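You operate a simulated robot arm through the tools that you are given. There is no shell and no other tool.

You run a simulated robot arm. Do the job below in one go: nothing can be reset, and whatever is moved stays where it is left.

TASK
Knead the dough lump smooth and cover it with the steel dome.
Fine: give the board about a quarter turn by its peg between presses; pinch nothing.

It is judged by the outcome, as a careful person would: the job done as asked, and still so three seconds after it is handed in. It fails if anything else is knocked over, pushed out of place, dropped, spilled or broken. Lids that push on must go on centred and level and be pressed home; caps that screw on are set level and turned clockwise until they are tight.

THE ROBOT
A 6-joint arm with a two-finger gripper, fixed in place. Base frame: the origin is at the foot of the arm, x ahead of it, y to its left, z up. Lengths are in m, angles in rad, forces in N, time in s.
Its first joint turns from -2.897 to 2.897 rad. Payload 2.45 kg.
The tool frame sits at the grasp point between the pads (the TCP): z along the fingers, y along the line on which they close. The tips reach 0.02 m beyond it. The gripper opens to 0.14 m. The gripper's body begins 0.168 m behind the TCP.
Orientation is that of the tool frame in the base frame, as [roll, pitch, yaw] about the fixed x, y, z axes, in that order (R = Rz(yaw) Ry(pitch) Rx(roll)). With the fingers straight down and closing along the base's y, the tool's x points along the base's -x, its y along +y and its z along -z.

THE INTERFACE
- The arm moves only by the tool nudge_tool. Its argument "targets" is a list of rows, each a list of 7 numbers: the finger opening in cm, from 0 to 14, then the shift along the tool's x, y, z in cm, then the turn, a rotation vector about the tool's x, y, z in rad. In form: [[grip, tx, ty, tz, rx, ry, rz], ...]. A call has 1 to 20 rows; each row shifts and turns the commanded pose from where the row before left it, along the tool's axes as they then stand. A row lasts 0.2 s, in which the tool goes at most 0.05 m and 0.15 rad; a call with a longer step from one row to the next is refused whole, and so is a gripper value outside its range. Where a pose cannot be reached the arm comes as near as it can. A force on the tool above 90 N (or 10 N above the force at the start of the call, whichever is more), or a blocked arm, ends the call early, and 0.2 s more pass. Each finger travels about 0.045 m/s and halts on what it meets, pressing with about 30 N; the grip force reading is that of the motor and also rises with nothing between the fingers. The clock runs only during rows and for 0.2 s after the last one: add rows that do not move to give the fingers time. It gives the time, the measured TCP pose, the force on the tool (base axes), the opening and the grip force at its end, in the units of the frame above (readings bear some noise), with the torque about the TCP (base axes, N m) and any sound that the robot's microphone picked up, and new pictures: "views" is both (left out), scene, wrist or none.
- Cameras (640 x 400 px; columns grow to the right, rows downward): "scene" is fixed at [0.0501, 0.6506, 1.6295]; the picture's right is [-0.45, -0.89, 0.00], its down [-0.40, 0.21, -0.89] and it looks along [0.79, -0.41, -0.45] (base axes); focal length 332 px, centre (320, 200). "wrist" rides on the gripper at [0.078, 0.011, -0.209] in the tool frame; the picture's right is [-0.14, 0.99, 0.00], its down [-0.92, -0.13, -0.37] and it looks along [-0.36, -0.05, 0.93] (tool axes); focal length 280 px, centre (320, 200).
- point_at(camera, pixels): for up to 12 pixels [column, row] of the newest picture of that camera ("zoom" is the newest enlarged one), the place [x, y, z] in the base frame of the surface seen there, good to about 0.002 m. It takes no simulated time.
- zoom(camera, box): a new picture of the part [left, top, right, bottom] of that camera's present view, enlarged. It takes no simulated time.
- sign_off(): hands the job in; it is judged then, once.

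Open the gripper and draw the arm clear of the work before you hand the job in, unless the task says otherwise.

The tools are called after "Request:" as name(argument=value, ...) on one line, values as JSON. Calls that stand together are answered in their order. nudge_tool: Moves the arm, as the interface text tells. Its arguments: {"type":"object","properties":{"targets":{"type":"array","items":{"type":"array","items":{"type":"number"}}},"views":{"type":"string","enum":["both","scene","wrist","none"]}},"required":["targets"]} The other tools are called the same way: point_at (camera, pixels) gives the place of the surface under pixels of a picture; zoom (camera, box) takes an enlarged picture of a part of a camera's view; sign_off () hands the job in.

At the start:

```text
time_s: 0.0
tool_pos: [0.8534, 0.0973, 1.2002]
tcp_rot: [3.141, 0.002, 3.141]
force: [-0.7, 0.3, -0.2]
torque: [0.0, 0.02, -0.01]
finger_gap: 0.1402
grasp_force: 0.1
```

scene: 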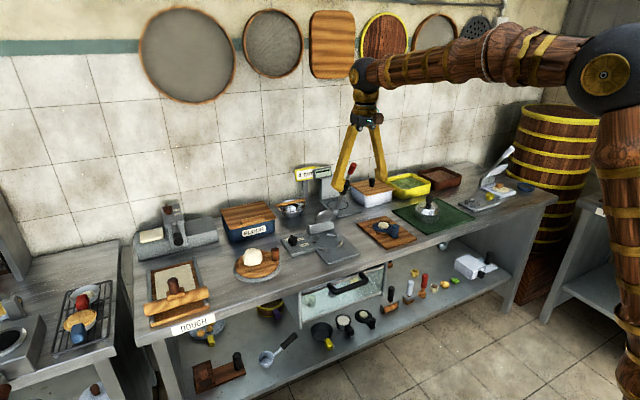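
wrist: 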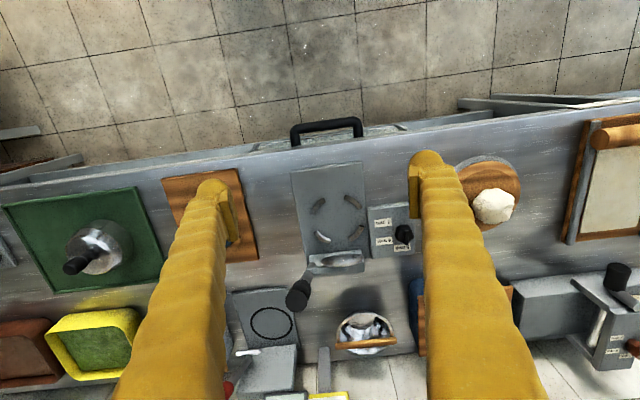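

The scene picture shows the dough on a round board near (258,260) and the steel dome with a knob on a green mat near (428,210). I'll enlarge both to see them better.

Request:
zoom(camera="scene", box=[210, 220, 310, 290])

Request:
zoom(camera="scene", box=[350, 160, 530, 270])

Request:
zoom(camera="wrist", box=[400, 120, 640, 270])

Request:
point_at(camera="wrist", pixels=[[494, 204], [505, 180], [478, 180], [505, 163], [470, 228], [521, 190], [97, 245], [75, 266], [93, 222], [30, 220], [240, 260], [540, 230]])

Request:
point_at(camera="scene", pixels=[[255, 256], [275, 253], [239, 268], [268, 270], [258, 280], [428, 198], [428, 208], [412, 212], [440, 215], [420, 225], [300, 270], [220, 285]])

```text
5.71 times, centred on (260, 255) of scene
```

zoom: 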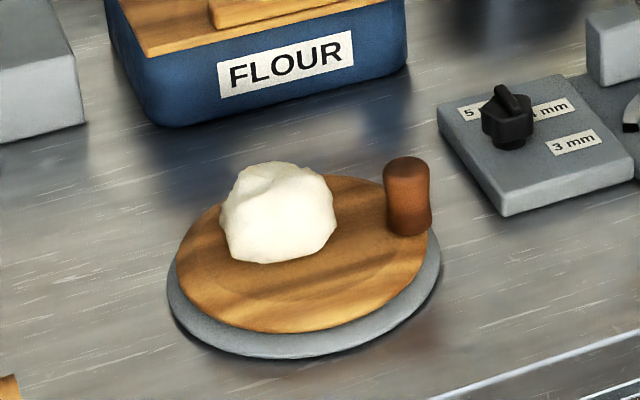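

```text
3.56 times, centred on (440, 215) of scene
```

zoom: 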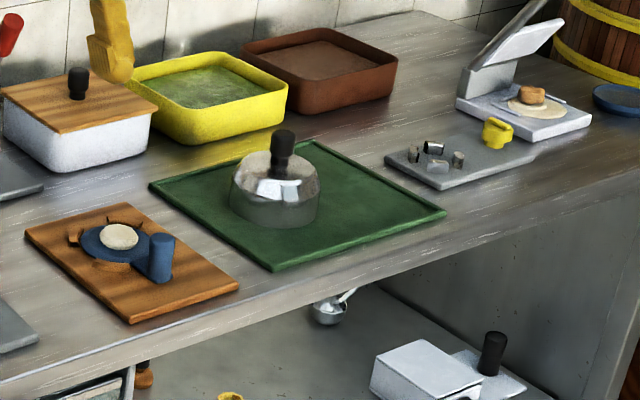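

```text
2.67 times, centred on (520, 195) of wrist
```

zoom: 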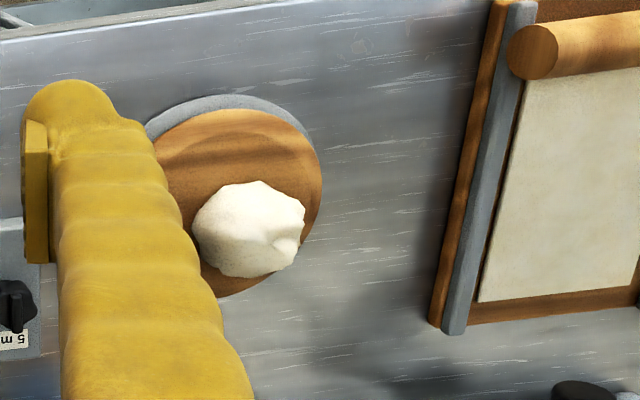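

```text
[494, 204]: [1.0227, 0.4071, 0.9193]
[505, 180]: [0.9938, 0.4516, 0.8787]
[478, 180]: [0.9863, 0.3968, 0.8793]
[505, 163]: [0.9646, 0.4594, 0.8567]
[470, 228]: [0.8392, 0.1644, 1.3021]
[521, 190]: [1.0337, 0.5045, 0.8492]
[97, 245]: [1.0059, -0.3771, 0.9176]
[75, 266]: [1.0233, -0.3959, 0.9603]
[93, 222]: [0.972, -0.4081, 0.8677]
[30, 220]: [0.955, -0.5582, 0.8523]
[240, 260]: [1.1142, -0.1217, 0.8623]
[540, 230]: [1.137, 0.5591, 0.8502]
```

```text
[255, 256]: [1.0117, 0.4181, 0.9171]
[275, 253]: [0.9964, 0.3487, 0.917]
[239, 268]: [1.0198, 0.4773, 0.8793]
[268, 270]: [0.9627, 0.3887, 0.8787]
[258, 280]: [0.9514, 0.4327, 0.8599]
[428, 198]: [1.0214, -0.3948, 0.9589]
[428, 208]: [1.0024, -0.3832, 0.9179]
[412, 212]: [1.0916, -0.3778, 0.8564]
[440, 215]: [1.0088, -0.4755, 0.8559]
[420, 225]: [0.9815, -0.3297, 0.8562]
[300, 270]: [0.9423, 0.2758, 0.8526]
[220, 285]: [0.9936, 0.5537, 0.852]
```

The zoom shows a round board on a grey turntable base with an upright peg at its rim. I need exact board, peg and dough positions, so I'm enlarging the board again and sampling it.

Request:
zoom(camera="scene", box=[228, 232, 292, 272])

```text
10.00 times, centred on (260, 252) of scene
```

zoom: 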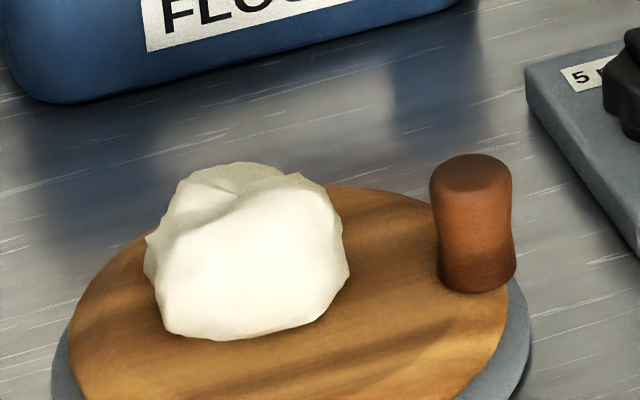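

I'll sample the peg top and base, the board's rim and the dough's outline in this zoomed picture.

Request:
point_at(camera="zoom", pixels=[[472, 172], [472, 158], [436, 175], [508, 175], [478, 286], [372, 192], [508, 300], [75, 320], [150, 240], [250, 165], [345, 265], [250, 336]])

Request:
point_at(camera="scene", pixels=[[250, 277], [258, 277], [267, 275], [275, 269], [239, 270], [236, 266], [237, 262], [265, 251], [240, 274], [279, 262], [271, 251], [246, 275]])

```text
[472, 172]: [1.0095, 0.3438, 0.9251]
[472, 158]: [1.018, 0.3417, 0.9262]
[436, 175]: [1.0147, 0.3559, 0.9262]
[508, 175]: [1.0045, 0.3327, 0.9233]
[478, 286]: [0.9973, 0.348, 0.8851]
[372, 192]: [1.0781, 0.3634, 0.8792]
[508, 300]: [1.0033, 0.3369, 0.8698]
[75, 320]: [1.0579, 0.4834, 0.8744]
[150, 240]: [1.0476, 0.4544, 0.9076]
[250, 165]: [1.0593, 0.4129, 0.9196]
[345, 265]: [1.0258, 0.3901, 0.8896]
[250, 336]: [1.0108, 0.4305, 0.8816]
```

```text
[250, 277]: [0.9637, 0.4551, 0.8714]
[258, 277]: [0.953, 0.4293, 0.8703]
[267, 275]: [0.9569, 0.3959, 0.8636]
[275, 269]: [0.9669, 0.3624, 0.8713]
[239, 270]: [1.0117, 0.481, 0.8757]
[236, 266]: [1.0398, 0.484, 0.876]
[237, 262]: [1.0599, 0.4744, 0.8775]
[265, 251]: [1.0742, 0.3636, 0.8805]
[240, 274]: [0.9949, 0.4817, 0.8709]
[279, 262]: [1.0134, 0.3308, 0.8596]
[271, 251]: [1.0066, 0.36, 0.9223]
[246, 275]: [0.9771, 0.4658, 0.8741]
```

Fitting the rim points puts the board centre near (1.024, 0.409) with radius about 0.075, and the peg is at about (1.009, 0.344) with its top at z 0.925. Before travelling I'm checking the heights of the tall neighbours and the dome's geometry.

Request:
zoom(camera="scene", box=[396, 180, 460, 220])

Request:
point_at(camera="scene", pixels=[[313, 168], [325, 168], [170, 205], [178, 215], [248, 206], [245, 215], [290, 203], [350, 165], [370, 183], [180, 240], [320, 215], [305, 240]])

```text
10.00 times, centred on (428, 200) of scene
```

zoom: 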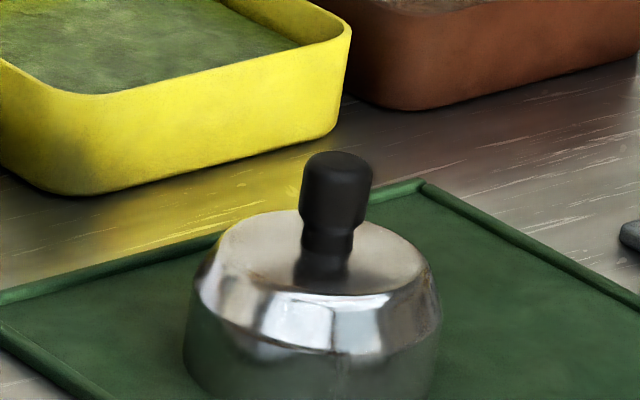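

```text
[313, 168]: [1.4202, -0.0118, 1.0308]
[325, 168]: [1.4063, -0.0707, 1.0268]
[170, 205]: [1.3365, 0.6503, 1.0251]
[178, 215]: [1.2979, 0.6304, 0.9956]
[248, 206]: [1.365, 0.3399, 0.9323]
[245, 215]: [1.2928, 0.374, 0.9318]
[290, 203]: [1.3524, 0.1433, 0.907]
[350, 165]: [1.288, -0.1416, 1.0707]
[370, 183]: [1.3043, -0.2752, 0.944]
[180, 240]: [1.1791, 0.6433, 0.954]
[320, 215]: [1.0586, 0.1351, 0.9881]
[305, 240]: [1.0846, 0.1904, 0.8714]
```

Nothing near my path stands above about z 1.07, so travelling at z 1.2 is safe. I'm sampling the dome's knob and rim from this zoom.

Request:
point_at(camera="zoom", pixels=[[337, 157], [337, 180], [302, 190], [370, 190], [328, 245], [320, 290], [190, 330], [436, 330], [300, 212], [205, 270], [425, 270], [320, 340]])

Request:
nudge_tool(targets=[[0, 0, 4.46, 0, 0, 0, 0], [0, 0, 4.46, 0, 0, 0, 0], [0, 0, 4.46, 0, 0, 0, 0], [0, 0, 4.46, 0, 0, 0, 0], [0, 0, 4.46, 0, 0, 0, 0], [0, 0, 4.46, 0, 0, 0, 0], [0, 0, 4.41, 0, 0, 0, 0], [0, 0, 0, 0, 0, 0, 0], [0, 0, 0, 0, 0, 0, 0]])

```text
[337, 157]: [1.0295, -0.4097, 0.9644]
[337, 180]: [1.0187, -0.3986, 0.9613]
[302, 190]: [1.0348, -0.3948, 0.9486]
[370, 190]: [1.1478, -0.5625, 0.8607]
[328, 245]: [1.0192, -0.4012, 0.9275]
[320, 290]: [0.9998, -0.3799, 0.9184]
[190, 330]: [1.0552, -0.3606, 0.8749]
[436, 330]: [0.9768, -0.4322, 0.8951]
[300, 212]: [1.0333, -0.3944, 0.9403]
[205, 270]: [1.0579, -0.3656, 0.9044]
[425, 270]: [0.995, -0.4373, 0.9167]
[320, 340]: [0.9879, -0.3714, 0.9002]
```

```text
time_s: 2.0
tool_pos: [0.8529, 0.4097, 1.2008]
tcp_rot: [3.142, 0.002, 3.141]
force: [-0.7, -0.1, 0.2]
torque: [-0.01, 0.03, -0.01]
finger_gap: 0.0
grasp_force: 29.6
```

scene: 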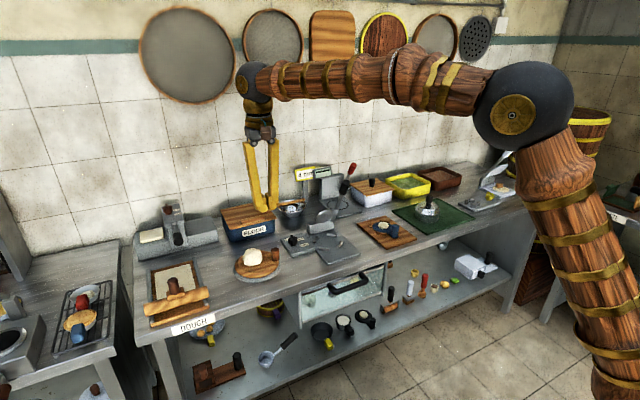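
wrist: 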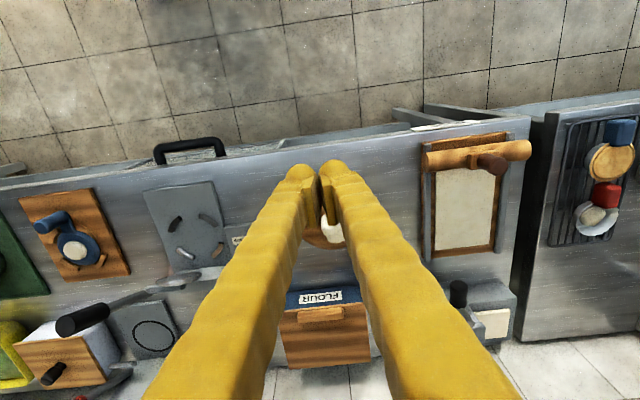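

The tool is at (0.853, 0.410) with the fingers closed. I move 17.1 cm forward to stand above the dough and check that it is reachable.

Request:
nudge_tool(targets=[[0, -4.3, 0, 0, 0, 0, 0], [0, -4.3, 0, 0, 0, 0, 0], [0, -4.3, 0, 0, 0, 0, 0], [0, -4.2, 0, 0, 0, 0, 0], [0, 0, 0, 4, 0, 0, 0], [0, 0, 0, 4, 0, 0, 0], [0, 0, 0, 4, 0, 0, 0], [0, 0, 0, 0, 0, 0, 0], [0, 0, 0, 0, 0, 0, 0]])

```text
time_s: 4.0
tool_pos: [1.0235, 0.411, 1.0813]
tcp_rot: [3.14, 0.003, 3.14]
force: [-0.3, 0.2, 0.2]
torque: [-0.01, 0.02, -0.01]
finger_gap: 0.0
grasp_force: 29.5
```

scene: 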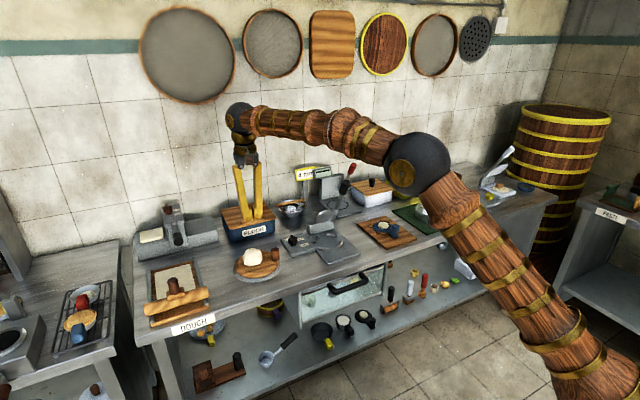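
wrist: 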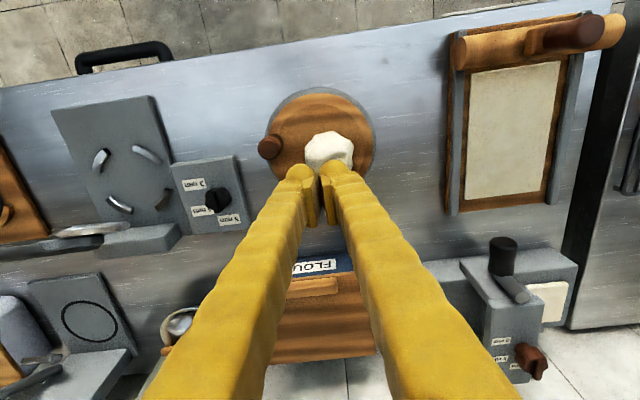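

Reach is fine: the tool sits at (1.0235, 0.411, 1.081). The dough shows at (329,150) and the peg at (270,147) in the wrist view, so I enlarge it for better centres.

Request:
zoom(camera="wrist", box=[240, 75, 400, 175])

Request:
point_at(camera="wrist", pixels=[[329, 135], [330, 150], [308, 150], [350, 150], [330, 166], [320, 92], [370, 120], [374, 150], [268, 125], [285, 105], [270, 146], [275, 177]])

```text
4.00 times, centred on (320, 125) of wrist
```

zoom: 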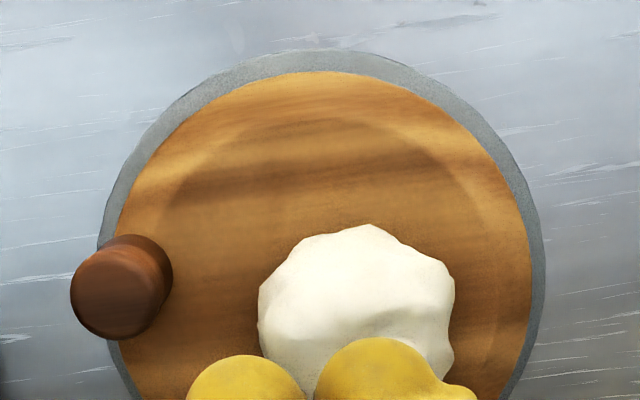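

```text
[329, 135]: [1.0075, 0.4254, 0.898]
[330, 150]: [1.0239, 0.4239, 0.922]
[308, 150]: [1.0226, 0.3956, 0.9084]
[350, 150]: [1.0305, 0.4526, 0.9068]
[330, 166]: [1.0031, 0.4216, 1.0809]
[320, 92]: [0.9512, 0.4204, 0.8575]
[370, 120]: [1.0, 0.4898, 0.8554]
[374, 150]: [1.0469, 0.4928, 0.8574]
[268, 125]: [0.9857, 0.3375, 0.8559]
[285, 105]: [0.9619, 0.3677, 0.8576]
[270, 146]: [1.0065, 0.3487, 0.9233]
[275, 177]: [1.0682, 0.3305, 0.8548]
```

From this view the dough's centre is about (1.032, 0.421) with its top at z 0.922, and the board's centre is about (1.0275, 0.4105). I go down with closed fingers to just above the dough's top.

Request:
nudge_tool(targets=[[0, -0.8, 1.0, 2, 0, 0, 0], [0, 0, 0, 4, 0, 0, 0], [0, 0, 0, 4, 0, 0, 0], [0, 0, 0, 2, 0, 0, 0], [0, 0, 0, 0, 0, 0, 0], [0, 0, 0, 0, 0, 0, 0]])

Request:
zoom(camera="scene", box=[220, 210, 300, 290])

```text
time_s: 5.4
tool_pos: [1.0316, 0.42, 0.96]
tcp_rot: [-3.141, 0.001, -3.14]
force: [-0.4, -0.3, 0.5]
torque: [-0.01, 0.04, -0.01]
finger_gap: 0.0002
grasp_force: 29.1
```

scene: 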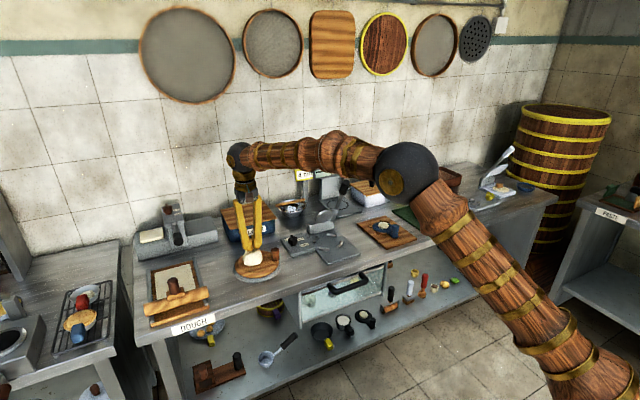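
wrist: 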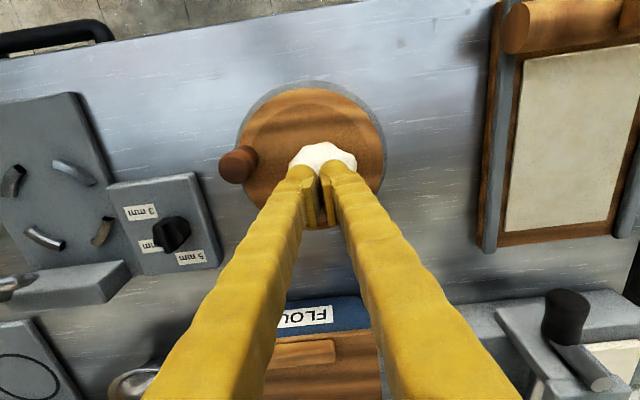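

```text
5.00 times, centred on (260, 250) of scene
```

zoom: 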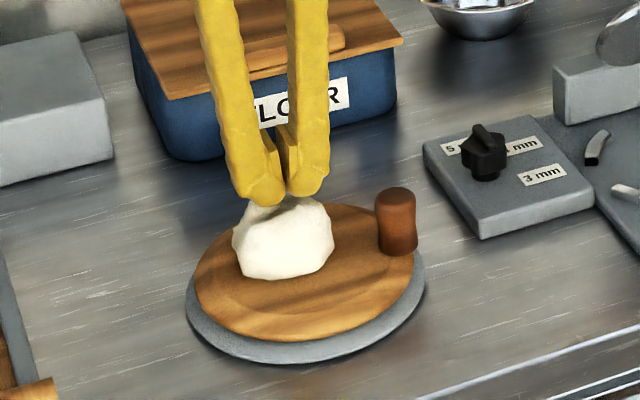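

The closed tips are centred over the dough at z 0.94, about 2 cm above its top. I lower in small steps and watch the force.

Request:
nudge_tool(targets=[[0, 0, 0, 1, 0, 0, 0], [0, 0, 0, 0.7, 0, 0, 0], [0, 0, 0, 0.5, 0, 0, 0], [0, 0, 0, 0.3, 0, 0, 0]], views="scene")

Request:
zoom(camera="scene", box=[220, 225, 300, 285])

```text
time_s: 6.4
tool_pos: [1.0309, 0.4196, 0.9367]
tcp_rot: [-3.142, 0.002, 3.14]
force: [0.3, 0.8, 2.5]
torque: [0.01, 0.01, 0.0]
finger_gap: 0.0058
grasp_force: 29.8
```

scene: 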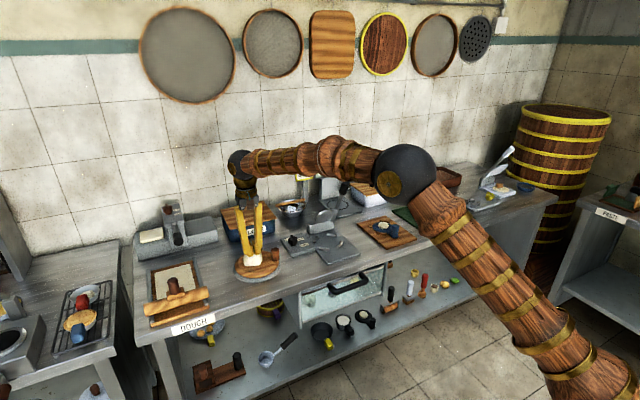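

```text
6.67 times, centred on (260, 255) of scene
```

zoom: 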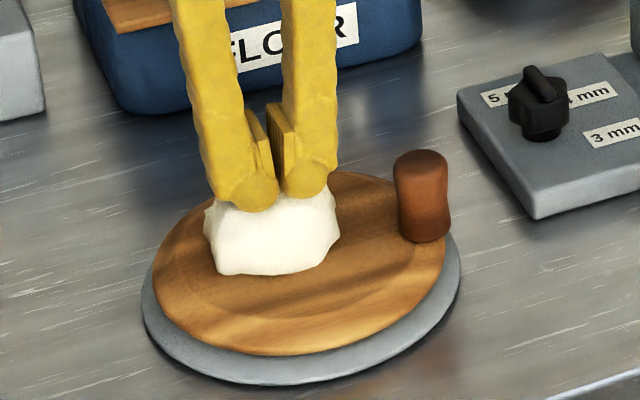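

The fingers have been wedged open to 5.8 mm by the dough, with only 2.5 N of vertical force, so they are starting to pinch it. I lift off and part the fingers slightly to hold them still, so they press without squeezing.

Request:
nudge_tool(targets=[[1.0, 0, 0, 0, 0, 0, 0], [1.0, 0, 0, -1.0, 0, 0, 0], [1.0, 0, 0, -2.0, 0, 0, 0], [1.0, 0, 0, -2.0, 0, 0, 0], [1.0, 0, 0, 0, 0, 0, 0]])

Request:
zoom(camera="scene", box=[220, 225, 300, 285])

Request:
zoom(camera="wrist", box=[220, 80, 400, 200])

```text
time_s: 7.6
tool_pos: [1.0307, 0.4205, 0.9869]
tcp_rot: [-3.14, 0.001, 3.142]
force: [-0.7, -0.5, -0.2]
torque: [0.01, 0.02, 0.0]
finger_gap: 0.0099
grasp_force: 0.2
```

scene: 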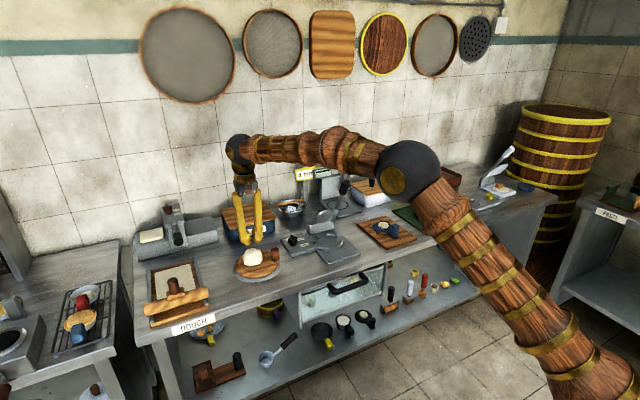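
wrist: 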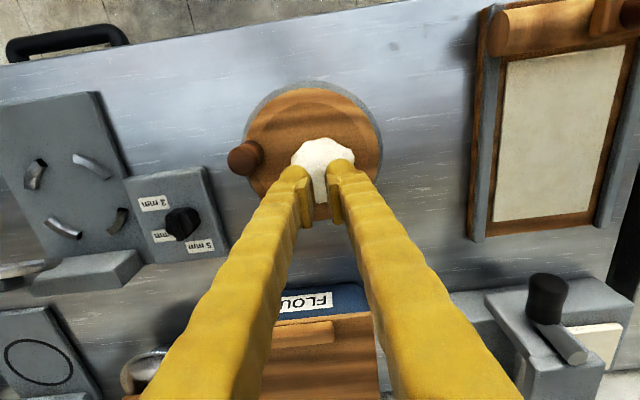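

```text
6.67 times, centred on (260, 255) of scene
```

zoom: 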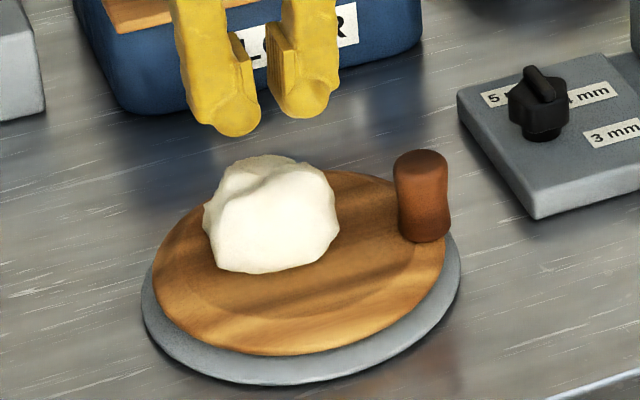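

```text
3.33 times, centred on (310, 140) of wrist
```

zoom: 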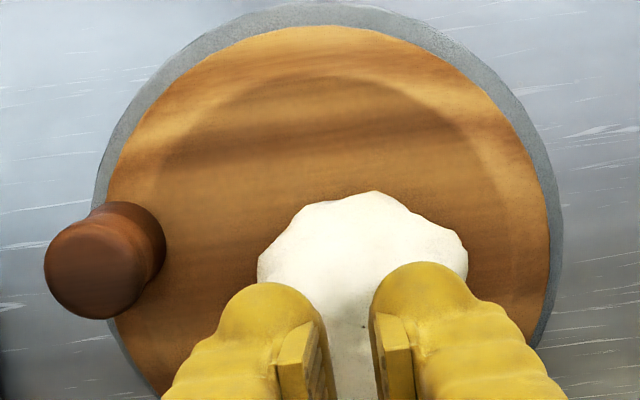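

The dough sprang back and looks unharmed at zoom (270,215). With the fingers fixed 1 cm apart I press down again, and I'll read the force as I go.

Request:
nudge_tool(targets=[[1.0, 0, 0, 2.5, 0, 0, 0], [1.0, 0, 0, 2, 0, 0, 0], [1.0, 0, 0, 1, 0, 0, 0], [1.0, 0, 0, 0.5, 0, 0, 0], [1.0, 0, 0, 0.5, 0, 0, 0]], views="scene")

Request:
zoom(camera="scene", box=[220, 225, 300, 285])

```text
time_s: 8.8
tool_pos: [1.0313, 0.4201, 0.9244]
tcp_rot: [3.14, 0.003, -3.14]
force: [-13.9, -5.5, 37.5]
torque: [-0.13, 0.36, -0.02]
finger_gap: 0.0099
grasp_force: 0.0
```

scene: 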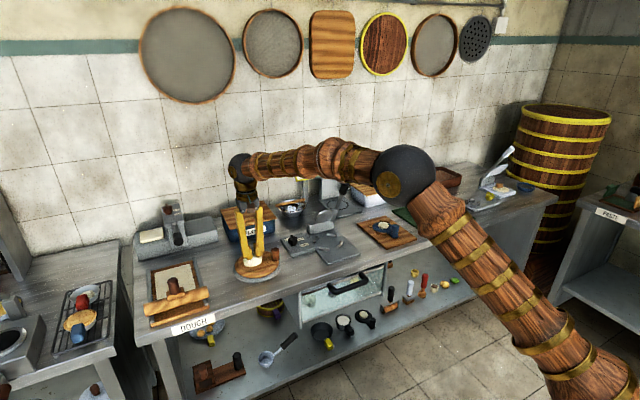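

```text
6.67 times, centred on (260, 255) of scene
```

zoom: 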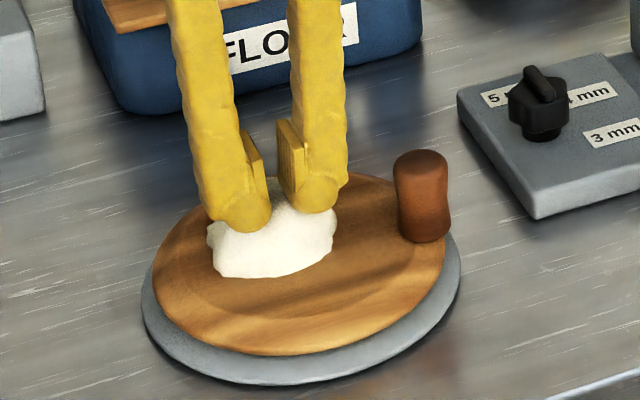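

The press reads 37.5 N down at tip height 0.904, and the dough has visibly flattened at zoom (270,240) with no grip force. I lift straight up and look at what remains.

Request:
nudge_tool(targets=[[1.0, 0, 0, 0, 0, 0, 0], [1.0, 0, 0, -1.5, 0, 0, 0], [1.0, 0, 0, -4, 0, 0, 0], [1.0, 0, 0, -4, 0, 0, 0], [1.0, 4, 0, -2, 0, 0, 0], [1.0, 4, 0, 0, 0, 0, 0], [1.0, 0, 0, 0, 0, 0, 0]])

Request:
zoom(camera="scene", box=[220, 225, 300, 285])

Request:
zoom(camera="wrist", box=[240, 120, 400, 240])

```text
time_s: 10.4
tool_pos: [0.9513, 0.4193, 1.0375]
tcp_rot: [-3.14, 0.002, -3.14]
force: [-0.4, -0.2, -0.8]
torque: [-0.01, 0.03, 0.03]
finger_gap: 0.0098
grasp_force: 0.1
```

scene: 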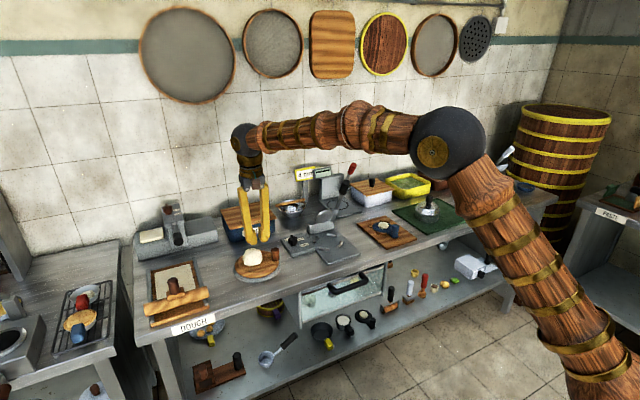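
wrist: 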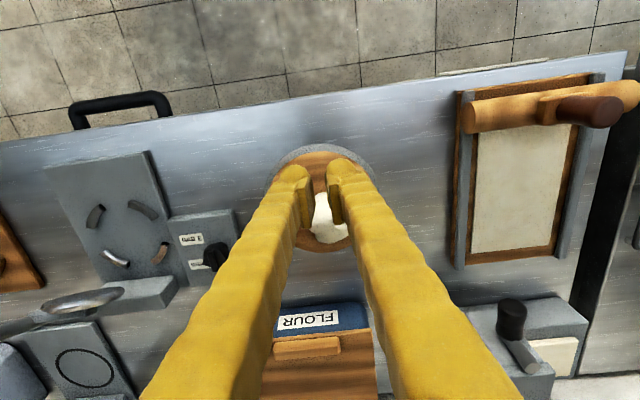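

```text
6.67 times, centred on (260, 255) of scene
```

zoom: 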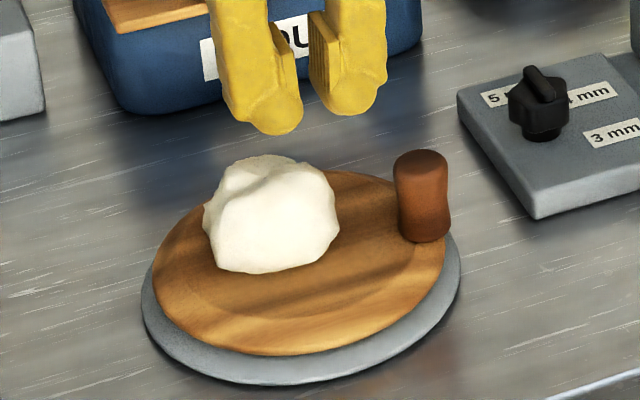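

```text
3.33 times, centred on (320, 180) of wrist
```

zoom: 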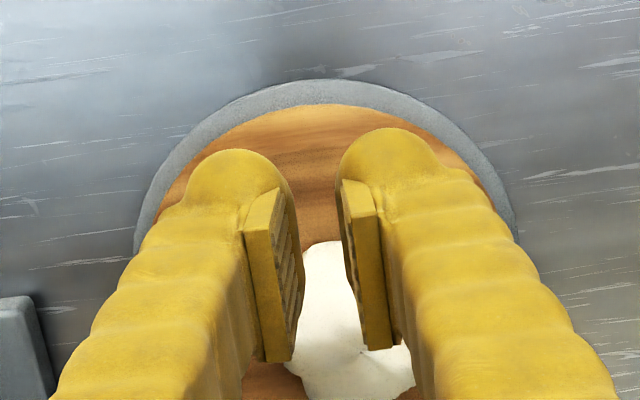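

The dough sprang back to its lump shape, so smoothing probably needs several press-and-turn cycles. Next I move above the peg at (1.009, 0.344), open the fingers to 4 cm and turn the tool so that they straddle the peg along the board's tangent without closing.

Request:
nudge_tool(targets=[[4, -2.9, -3.77, 0, 0, 0, 0], [4, -2.87, -3.76, 0, 0, 0, 0], [4, 0, 0, 0, 0, 0, -0.145], [4, 0, 0, 0, 0, 0, -0.145], [4, 0, 0, 0, 0, 0, -0.145], [4, 0, 0, 0, 0, 0, -0.145], [4, 0, 0, 0, 0, 0, -0.145], [4, 0, 0, 0, 0, 0, -0.145], [4, 0, 0, 0, 0, 0, -0.145], [4, 0, 0, 0, 0, 0, -0.145], [4, 0, 0, 0, 0, 0, -0.14], [4, 0, 0, 0, 0, 0, 0], [4, 0, 0, 0, 0, 0, 0]])

Request:
zoom(camera="scene", box=[220, 225, 300, 285])

Request:
zoom(camera="wrist", box=[220, 80, 420, 220])

```text
time_s: 13.2
tool_pos: [1.011, 0.3451, 1.0362]
tcp_rot: [-3.141, 0.001, -1.841]
force: [0.1, -0.6, -0.1]
torque: [-0.03, -0.06, 0.02]
finger_gap: 0.04
grasp_force: 0.1
```

scene: 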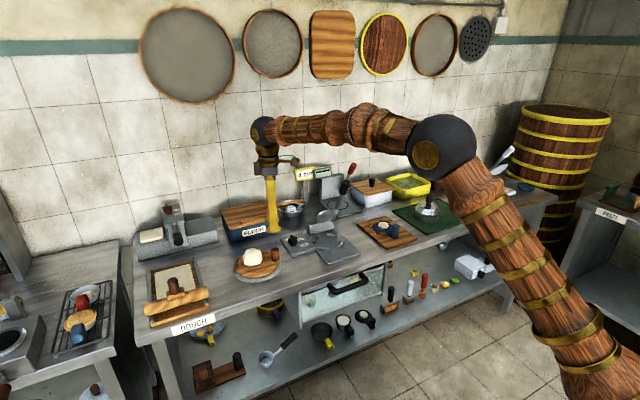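
wrist: 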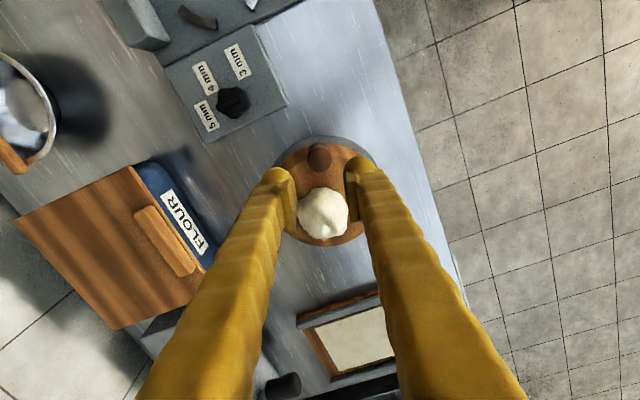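

```text
6.67 times, centred on (260, 255) of scene
```

zoom: 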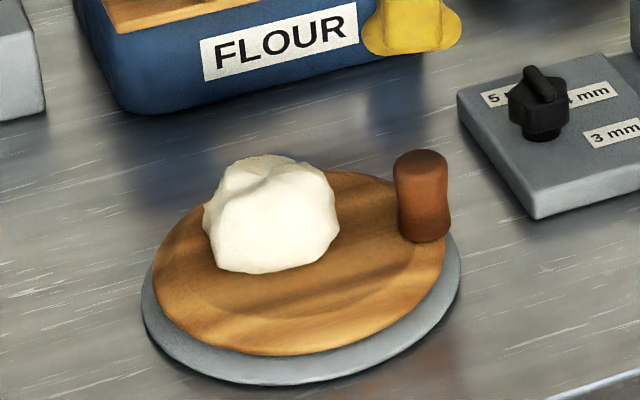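

```text
2.86 times, centred on (320, 150) of wrist
```

zoom: 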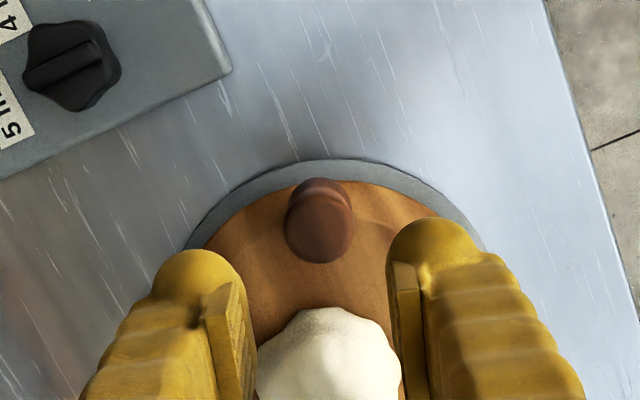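

The tool is at (1.011, 0.345), with the peg centred between the fingers at zoom (320,225). I refine the peg and dough positions from here before descending.

Request:
point_at(camera="zoom", pixels=[[320, 215], [292, 235], [350, 235], [320, 258], [318, 182], [330, 330], [330, 310], [262, 380], [398, 380], [255, 300], [384, 192], [440, 216]])

```text
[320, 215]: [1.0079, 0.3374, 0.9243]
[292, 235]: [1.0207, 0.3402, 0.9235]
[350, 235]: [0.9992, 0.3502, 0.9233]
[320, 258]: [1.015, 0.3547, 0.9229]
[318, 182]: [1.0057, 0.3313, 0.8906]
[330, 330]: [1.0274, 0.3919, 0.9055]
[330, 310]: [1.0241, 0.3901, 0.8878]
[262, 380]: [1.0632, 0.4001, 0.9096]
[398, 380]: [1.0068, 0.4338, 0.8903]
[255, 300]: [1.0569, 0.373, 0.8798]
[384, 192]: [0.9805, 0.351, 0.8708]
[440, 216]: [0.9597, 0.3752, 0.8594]
```

The peg centre measures (1.010, 0.345), right under the tool at (1.011, 0.345). I descend around it until the tips are about 1 cm above the board.

Request:
nudge_tool(targets=[[4, 0, 0, 4, 0, 0, 0], [4, 0, 0, 4, 0, 0, 0], [4, 0, 0, 3, 0, 0, 0], [4, 0, 0, 1.6, 0, 0, 0], [4, 0, 0, 0, 0, 0, 0]])

Request:
zoom(camera="scene", box=[220, 225, 300, 285])

```text
time_s: 14.4
tool_pos: [1.0093, 0.3443, 0.9085]
tcp_rot: [-3.139, 0.002, -1.84]
force: [-0.4, 0.0, -1.1]
torque: [0.01, 0.02, 0.0]
finger_gap: 0.0402
grasp_force: 0.2
```

scene: 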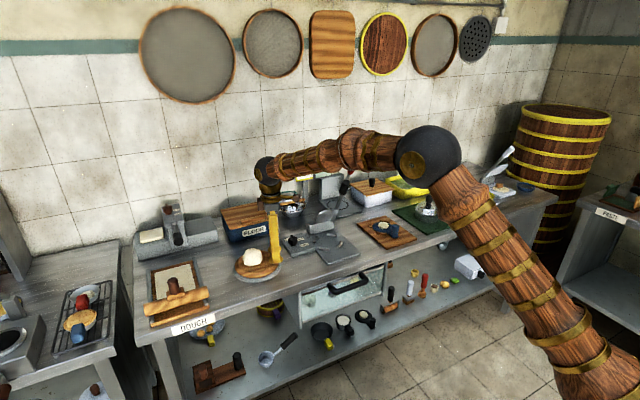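
wrist: 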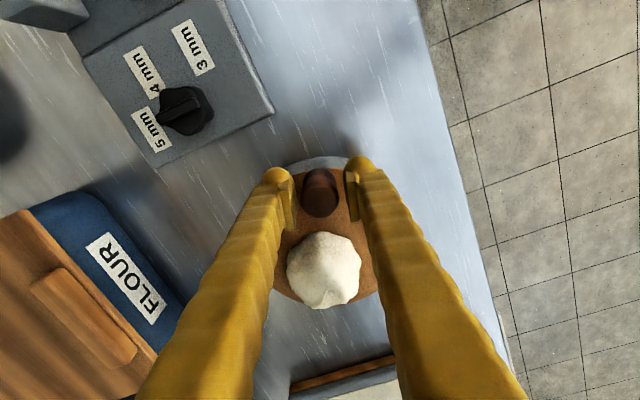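

```text
6.67 times, centred on (260, 255) of scene
```

zoom: 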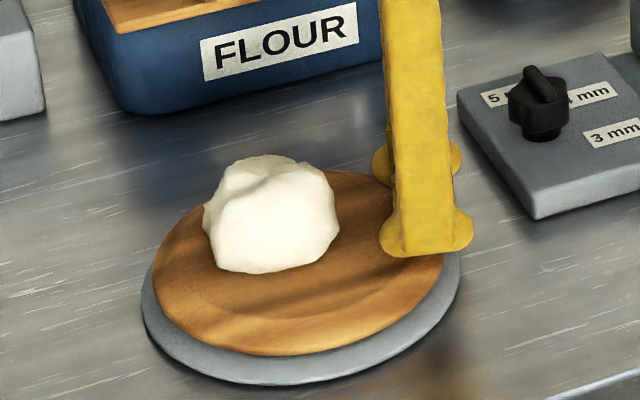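

The fingers straddle the peg with no contact. I sweep the first part of a clockwise arc (radius 0.068 about the board centre), keeping the gap fixed, and check that the board follows.

Request:
nudge_tool(targets=[[4, -0.058, 0.886, 0, 0, 0, 0.131], [4, -0.058, 0.886, 0, 0, 0, 0.131], [4, -0.058, 0.886, 0, 0, 0, 0.131], [4, -0.058, 0.886, 0, 0, 0, 0.131]])

Request:
zoom(camera="scene", box=[220, 225, 300, 285])

```text
time_s: 15.4
tool_pos: [0.9817, 0.3615, 0.9116]
tcp_rot: [-3.138, 0.003, -2.367]
force: [63.9, -27.9, 12.0]
torque: [0.2, 0.19, 0.78]
finger_gap: 0.0963
grasp_force: 29.6
```

scene: 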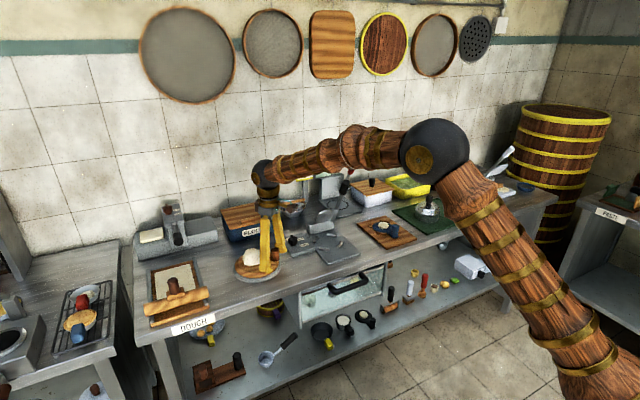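
wrist: 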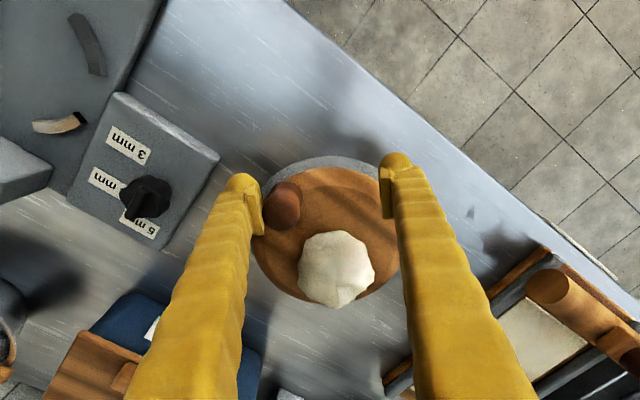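

```text
6.67 times, centred on (260, 255) of scene
```

zoom: 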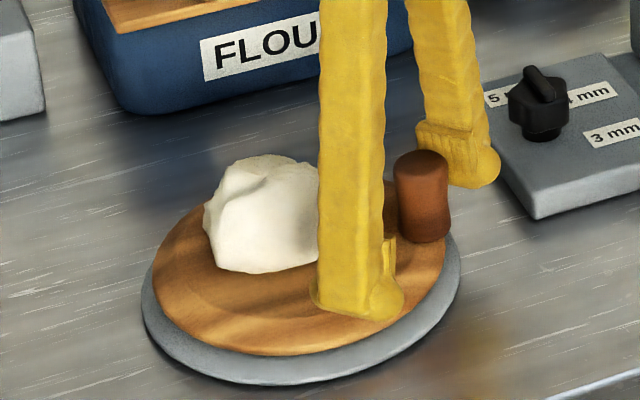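

The peg did not budge. One finger was forced open (gap 0.096) at 64 N, so the board resists clockwise rotation, probably because of a stop or ratchet. I back along the same arc to where I started and let the fingers return to 4 cm.

Request:
nudge_tool(targets=[[4, -0.058, -0.886, 0, 0, 0, -0.131], [4, -0.058, -0.886, 0, 0, 0, -0.131], [4, -0.058, -0.886, 0, 0, 0, -0.131], [4, -0.058, -0.886, 0, 0, 0, -0.131], [4, 0, 0, 0, 0, 0, 0], [4, 0, 0, 0, 0, 0, 0]])

Request:
zoom(camera="scene", box=[220, 225, 300, 285])

```text
time_s: 16.8
tool_pos: [1.0086, 0.3454, 0.9103]
tcp_rot: [3.141, 0.001, -1.838]
force: [0.9, 0.7, -0.7]
torque: [0.0, 0.0, 0.0]
finger_gap: 0.04
grasp_force: 0.1
```

scene: 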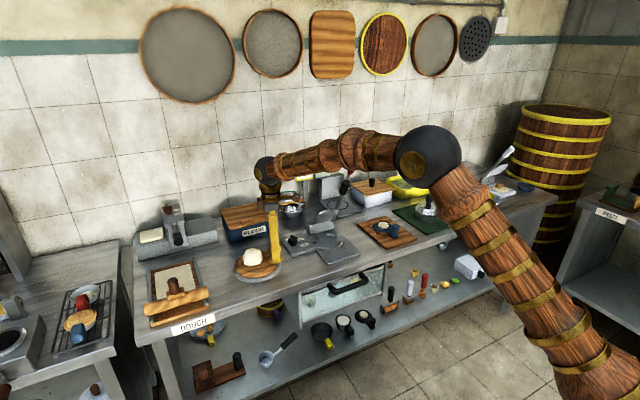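
wrist: 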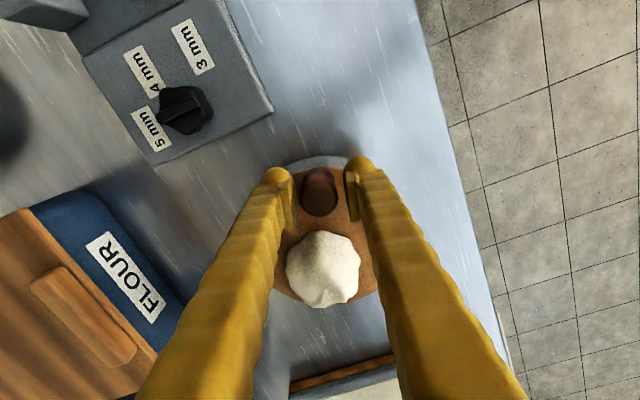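

```text
6.67 times, centred on (260, 255) of scene
```

zoom: 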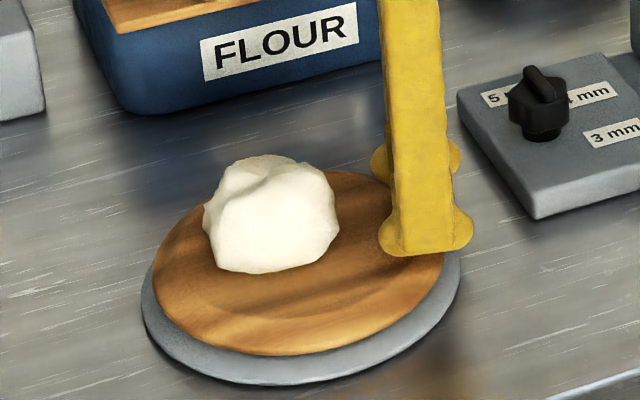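

The fingers are back at 4 cm and the board is unchanged. Now I try three counter-clockwise steps.

Request:
nudge_tool(targets=[[4, -0.058, -0.886, 0, 0, 0, -0.131], [4, -0.058, -0.886, 0, 0, 0, -0.131], [4, -0.058, -0.886, 0, 0, 0, -0.131]])

Request:
zoom(camera="scene", box=[220, 225, 300, 285])

```text
time_s: 17.6
tool_pos: [1.037, 0.3429, 0.91]
tcp_rot: [-3.141, -0.001, -1.445]
force: [-0.8, -0.6, -0.5]
torque: [-0.01, -0.01, 0.01]
finger_gap: 0.0401
grasp_force: 0.3
```

scene: 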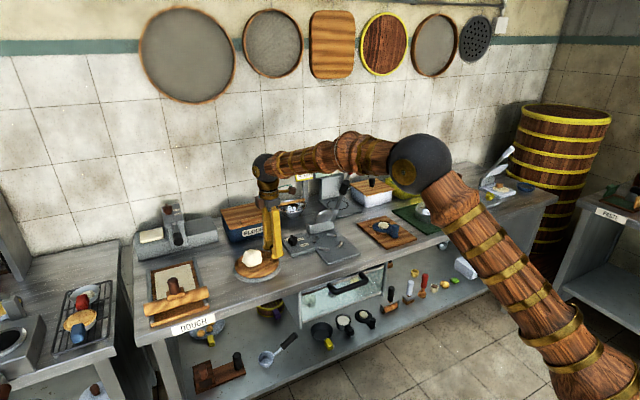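
wrist: 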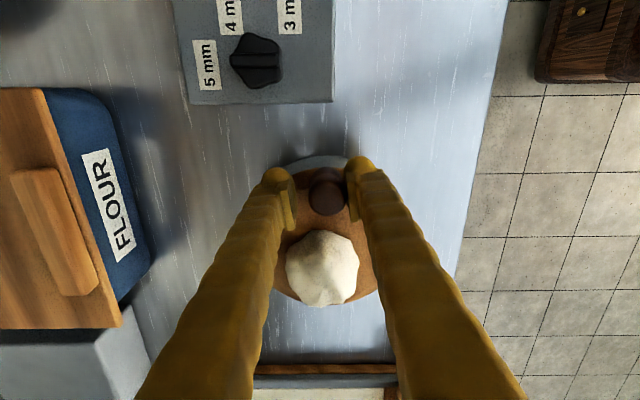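

```text
6.67 times, centred on (260, 255) of scene
```

zoom: 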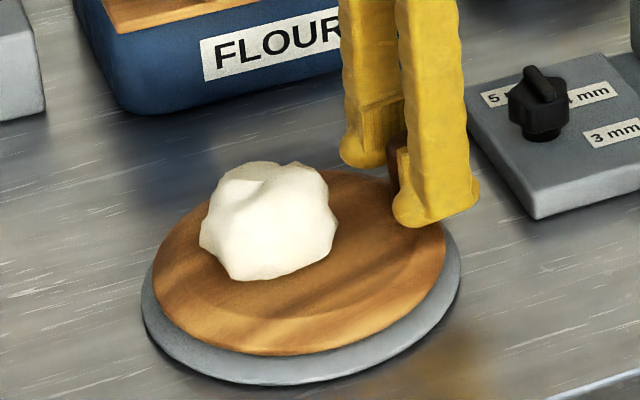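

The board turns freely counter-clockwise, so there was a stop on the other side. I continue the arc five more steps and watch force and gap.

Request:
nudge_tool(targets=[[4, -0.058, -0.886, 0, 0, 0, -0.131], [4, -0.058, -0.886, 0, 0, 0, -0.131], [4, -0.058, -0.886, 0, 0, 0, -0.131], [4, -0.058, -0.886, 0, 0, 0, -0.131], [4, -0.058, -0.886, 0, 0, 0, -0.131]])

Request:
zoom(camera="scene", box=[220, 225, 300, 285])

```text
time_s: 18.8
tool_pos: [1.0759, 0.3618, 0.9111]
tcp_rot: [-3.139, 0.001, -0.792]
force: [0.2, 0.1, -0.9]
torque: [-0.01, -0.02, -0.02]
finger_gap: 0.0403
grasp_force: 0.3
```

scene: 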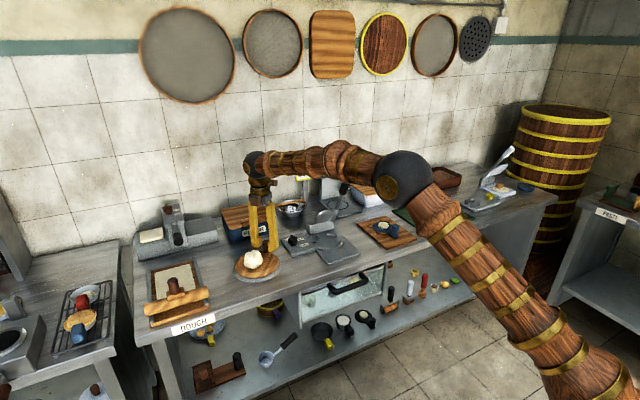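
wrist: 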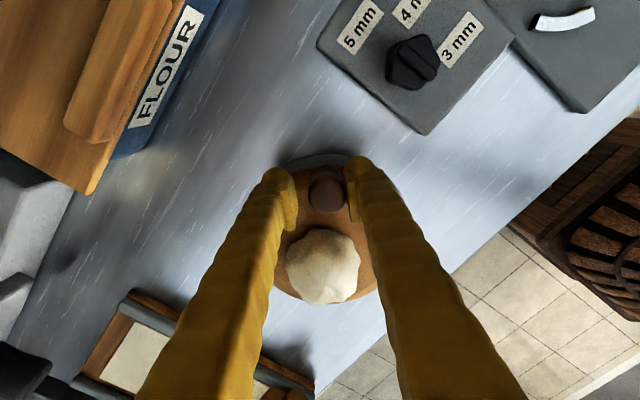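

```text
6.67 times, centred on (260, 255) of scene
```

zoom: 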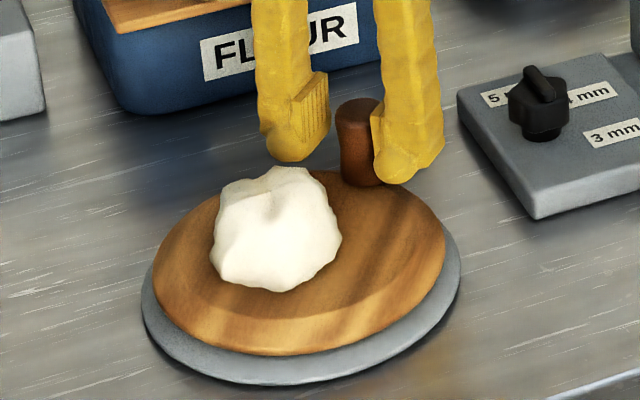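

It is turning cleanly with no measurable force. I finish the quarter turn with five more steps.

Request:
nudge_tool(targets=[[4, -0.058, -0.886, 0, 0, 0, -0.131], [4, -0.058, -0.886, 0, 0, 0, -0.131], [4, -0.058, -0.886, 0, 0, 0, -0.131], [4, -0.058, -0.886, 0, 0, 0, -0.131], [4, -0.058, -0.886, 0, 0, 0, -0.131]])

Request:
zoom(camera="scene", box=[220, 225, 300, 285])

```text
time_s: 20.0
tool_pos: [1.0964, 0.402, 0.9105]
tcp_rot: [-3.14, -0.002, -0.134]
force: [0.0, -0.9, 0.9]
torque: [0.0, 0.01, 0.01]
finger_gap: 0.0399
grasp_force: 0.1
```

scene: 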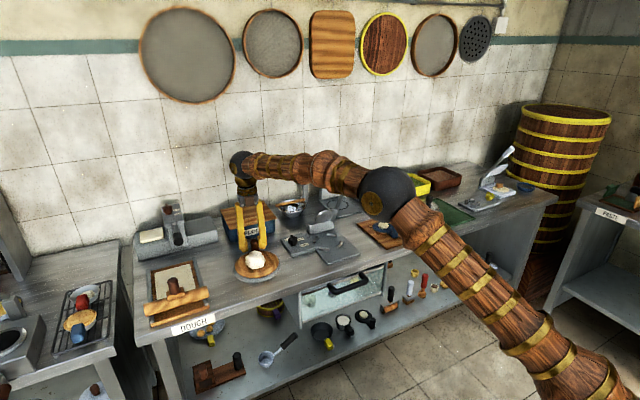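
wrist: 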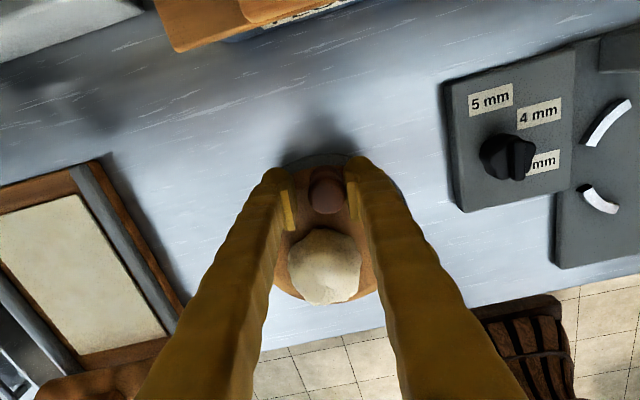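

```text
6.67 times, centred on (260, 255) of scene
```

zoom: 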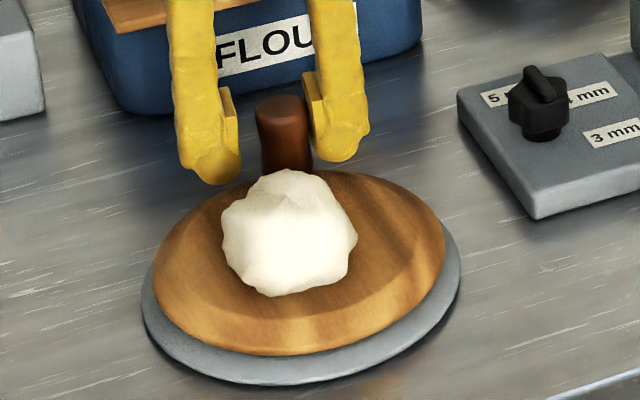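

The peg has moved from the right to the far side, about a quarter turn. I back off the peg by 7 mm, lift clear and look at the dough from above.

Request:
nudge_tool(targets=[[4, 0, 0.7, 0, 0, 0, 0], [4, 0, 0, -3, 0, 0, 0], [4, 0, 0, -5, 0, 0, 0], [4, 0, 0, -5, 0, 0, 0], [4, 0, 0, 0, 0, 0, 0.15], [4, 0, 0, 0, 0, 0, 0.15], [4, 0, 0, 0, 0, 0, 0.15], [4, 0, 0, 0, 0, 0, 0.15], [4, 0, 0, 0, 0, 0, 0.15], [4, 0, 0, 0, 0, 0, 0.15], [4, 0, 0, 0, 0, 0, 0.15], [4, 0, 0, 0, 0, 0, 0.15], [4, 0, 0, 0, 0, 0, 0.15], [4, 0, 0, 0, 0, 0, 0.15]], views="none")

Request:
nudge_tool(targets=[[4, 0, 0, 0, 0, 0, 0.15], [4, 0, 0, 0, 0, 0, 0.15], [4, 0, 0, 0, 0, 0, 0.15], [4, 0, 0, 0, 0, 0, 0.15], [4, 0, 0, 0, 0, 0, 0.15], [4, 0, 0, 0, 0, 0, 0.15], [4, 0, 0, 0, 0, 0, 0.15], [4, 0, 0, 0, 0, 0, 0.15], [4, 0, 0, 0, 0, 0, 0.15], [4, 0, 0, 0, 0, 0, 0.156], [4, 4, 0, 0, 0, 0, 0], [4, 4, 0, 0, 0, 0, 0], [4, 0, 0, 0, 0, 0, 0]])

Request:
zoom(camera="scene", box=[220, 225, 300, 285])

```text
time_s: 23.0
tool_pos: [1.0948, 0.3951, 1.0398]
tcp_rot: [-3.138, 0.0, -1.639]
force: [0.1, 0.4, -0.1]
torque: [0.0, -0.02, 0.0]
finger_gap: 0.0401
grasp_force: 0.1
```

```text
refused: row 10 steps farther than a row can; nothing moved
```

```text
6.67 times, centred on (260, 255) of scene
```

zoom: 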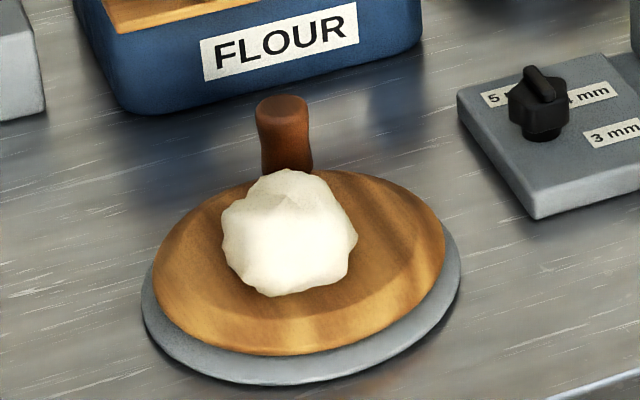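

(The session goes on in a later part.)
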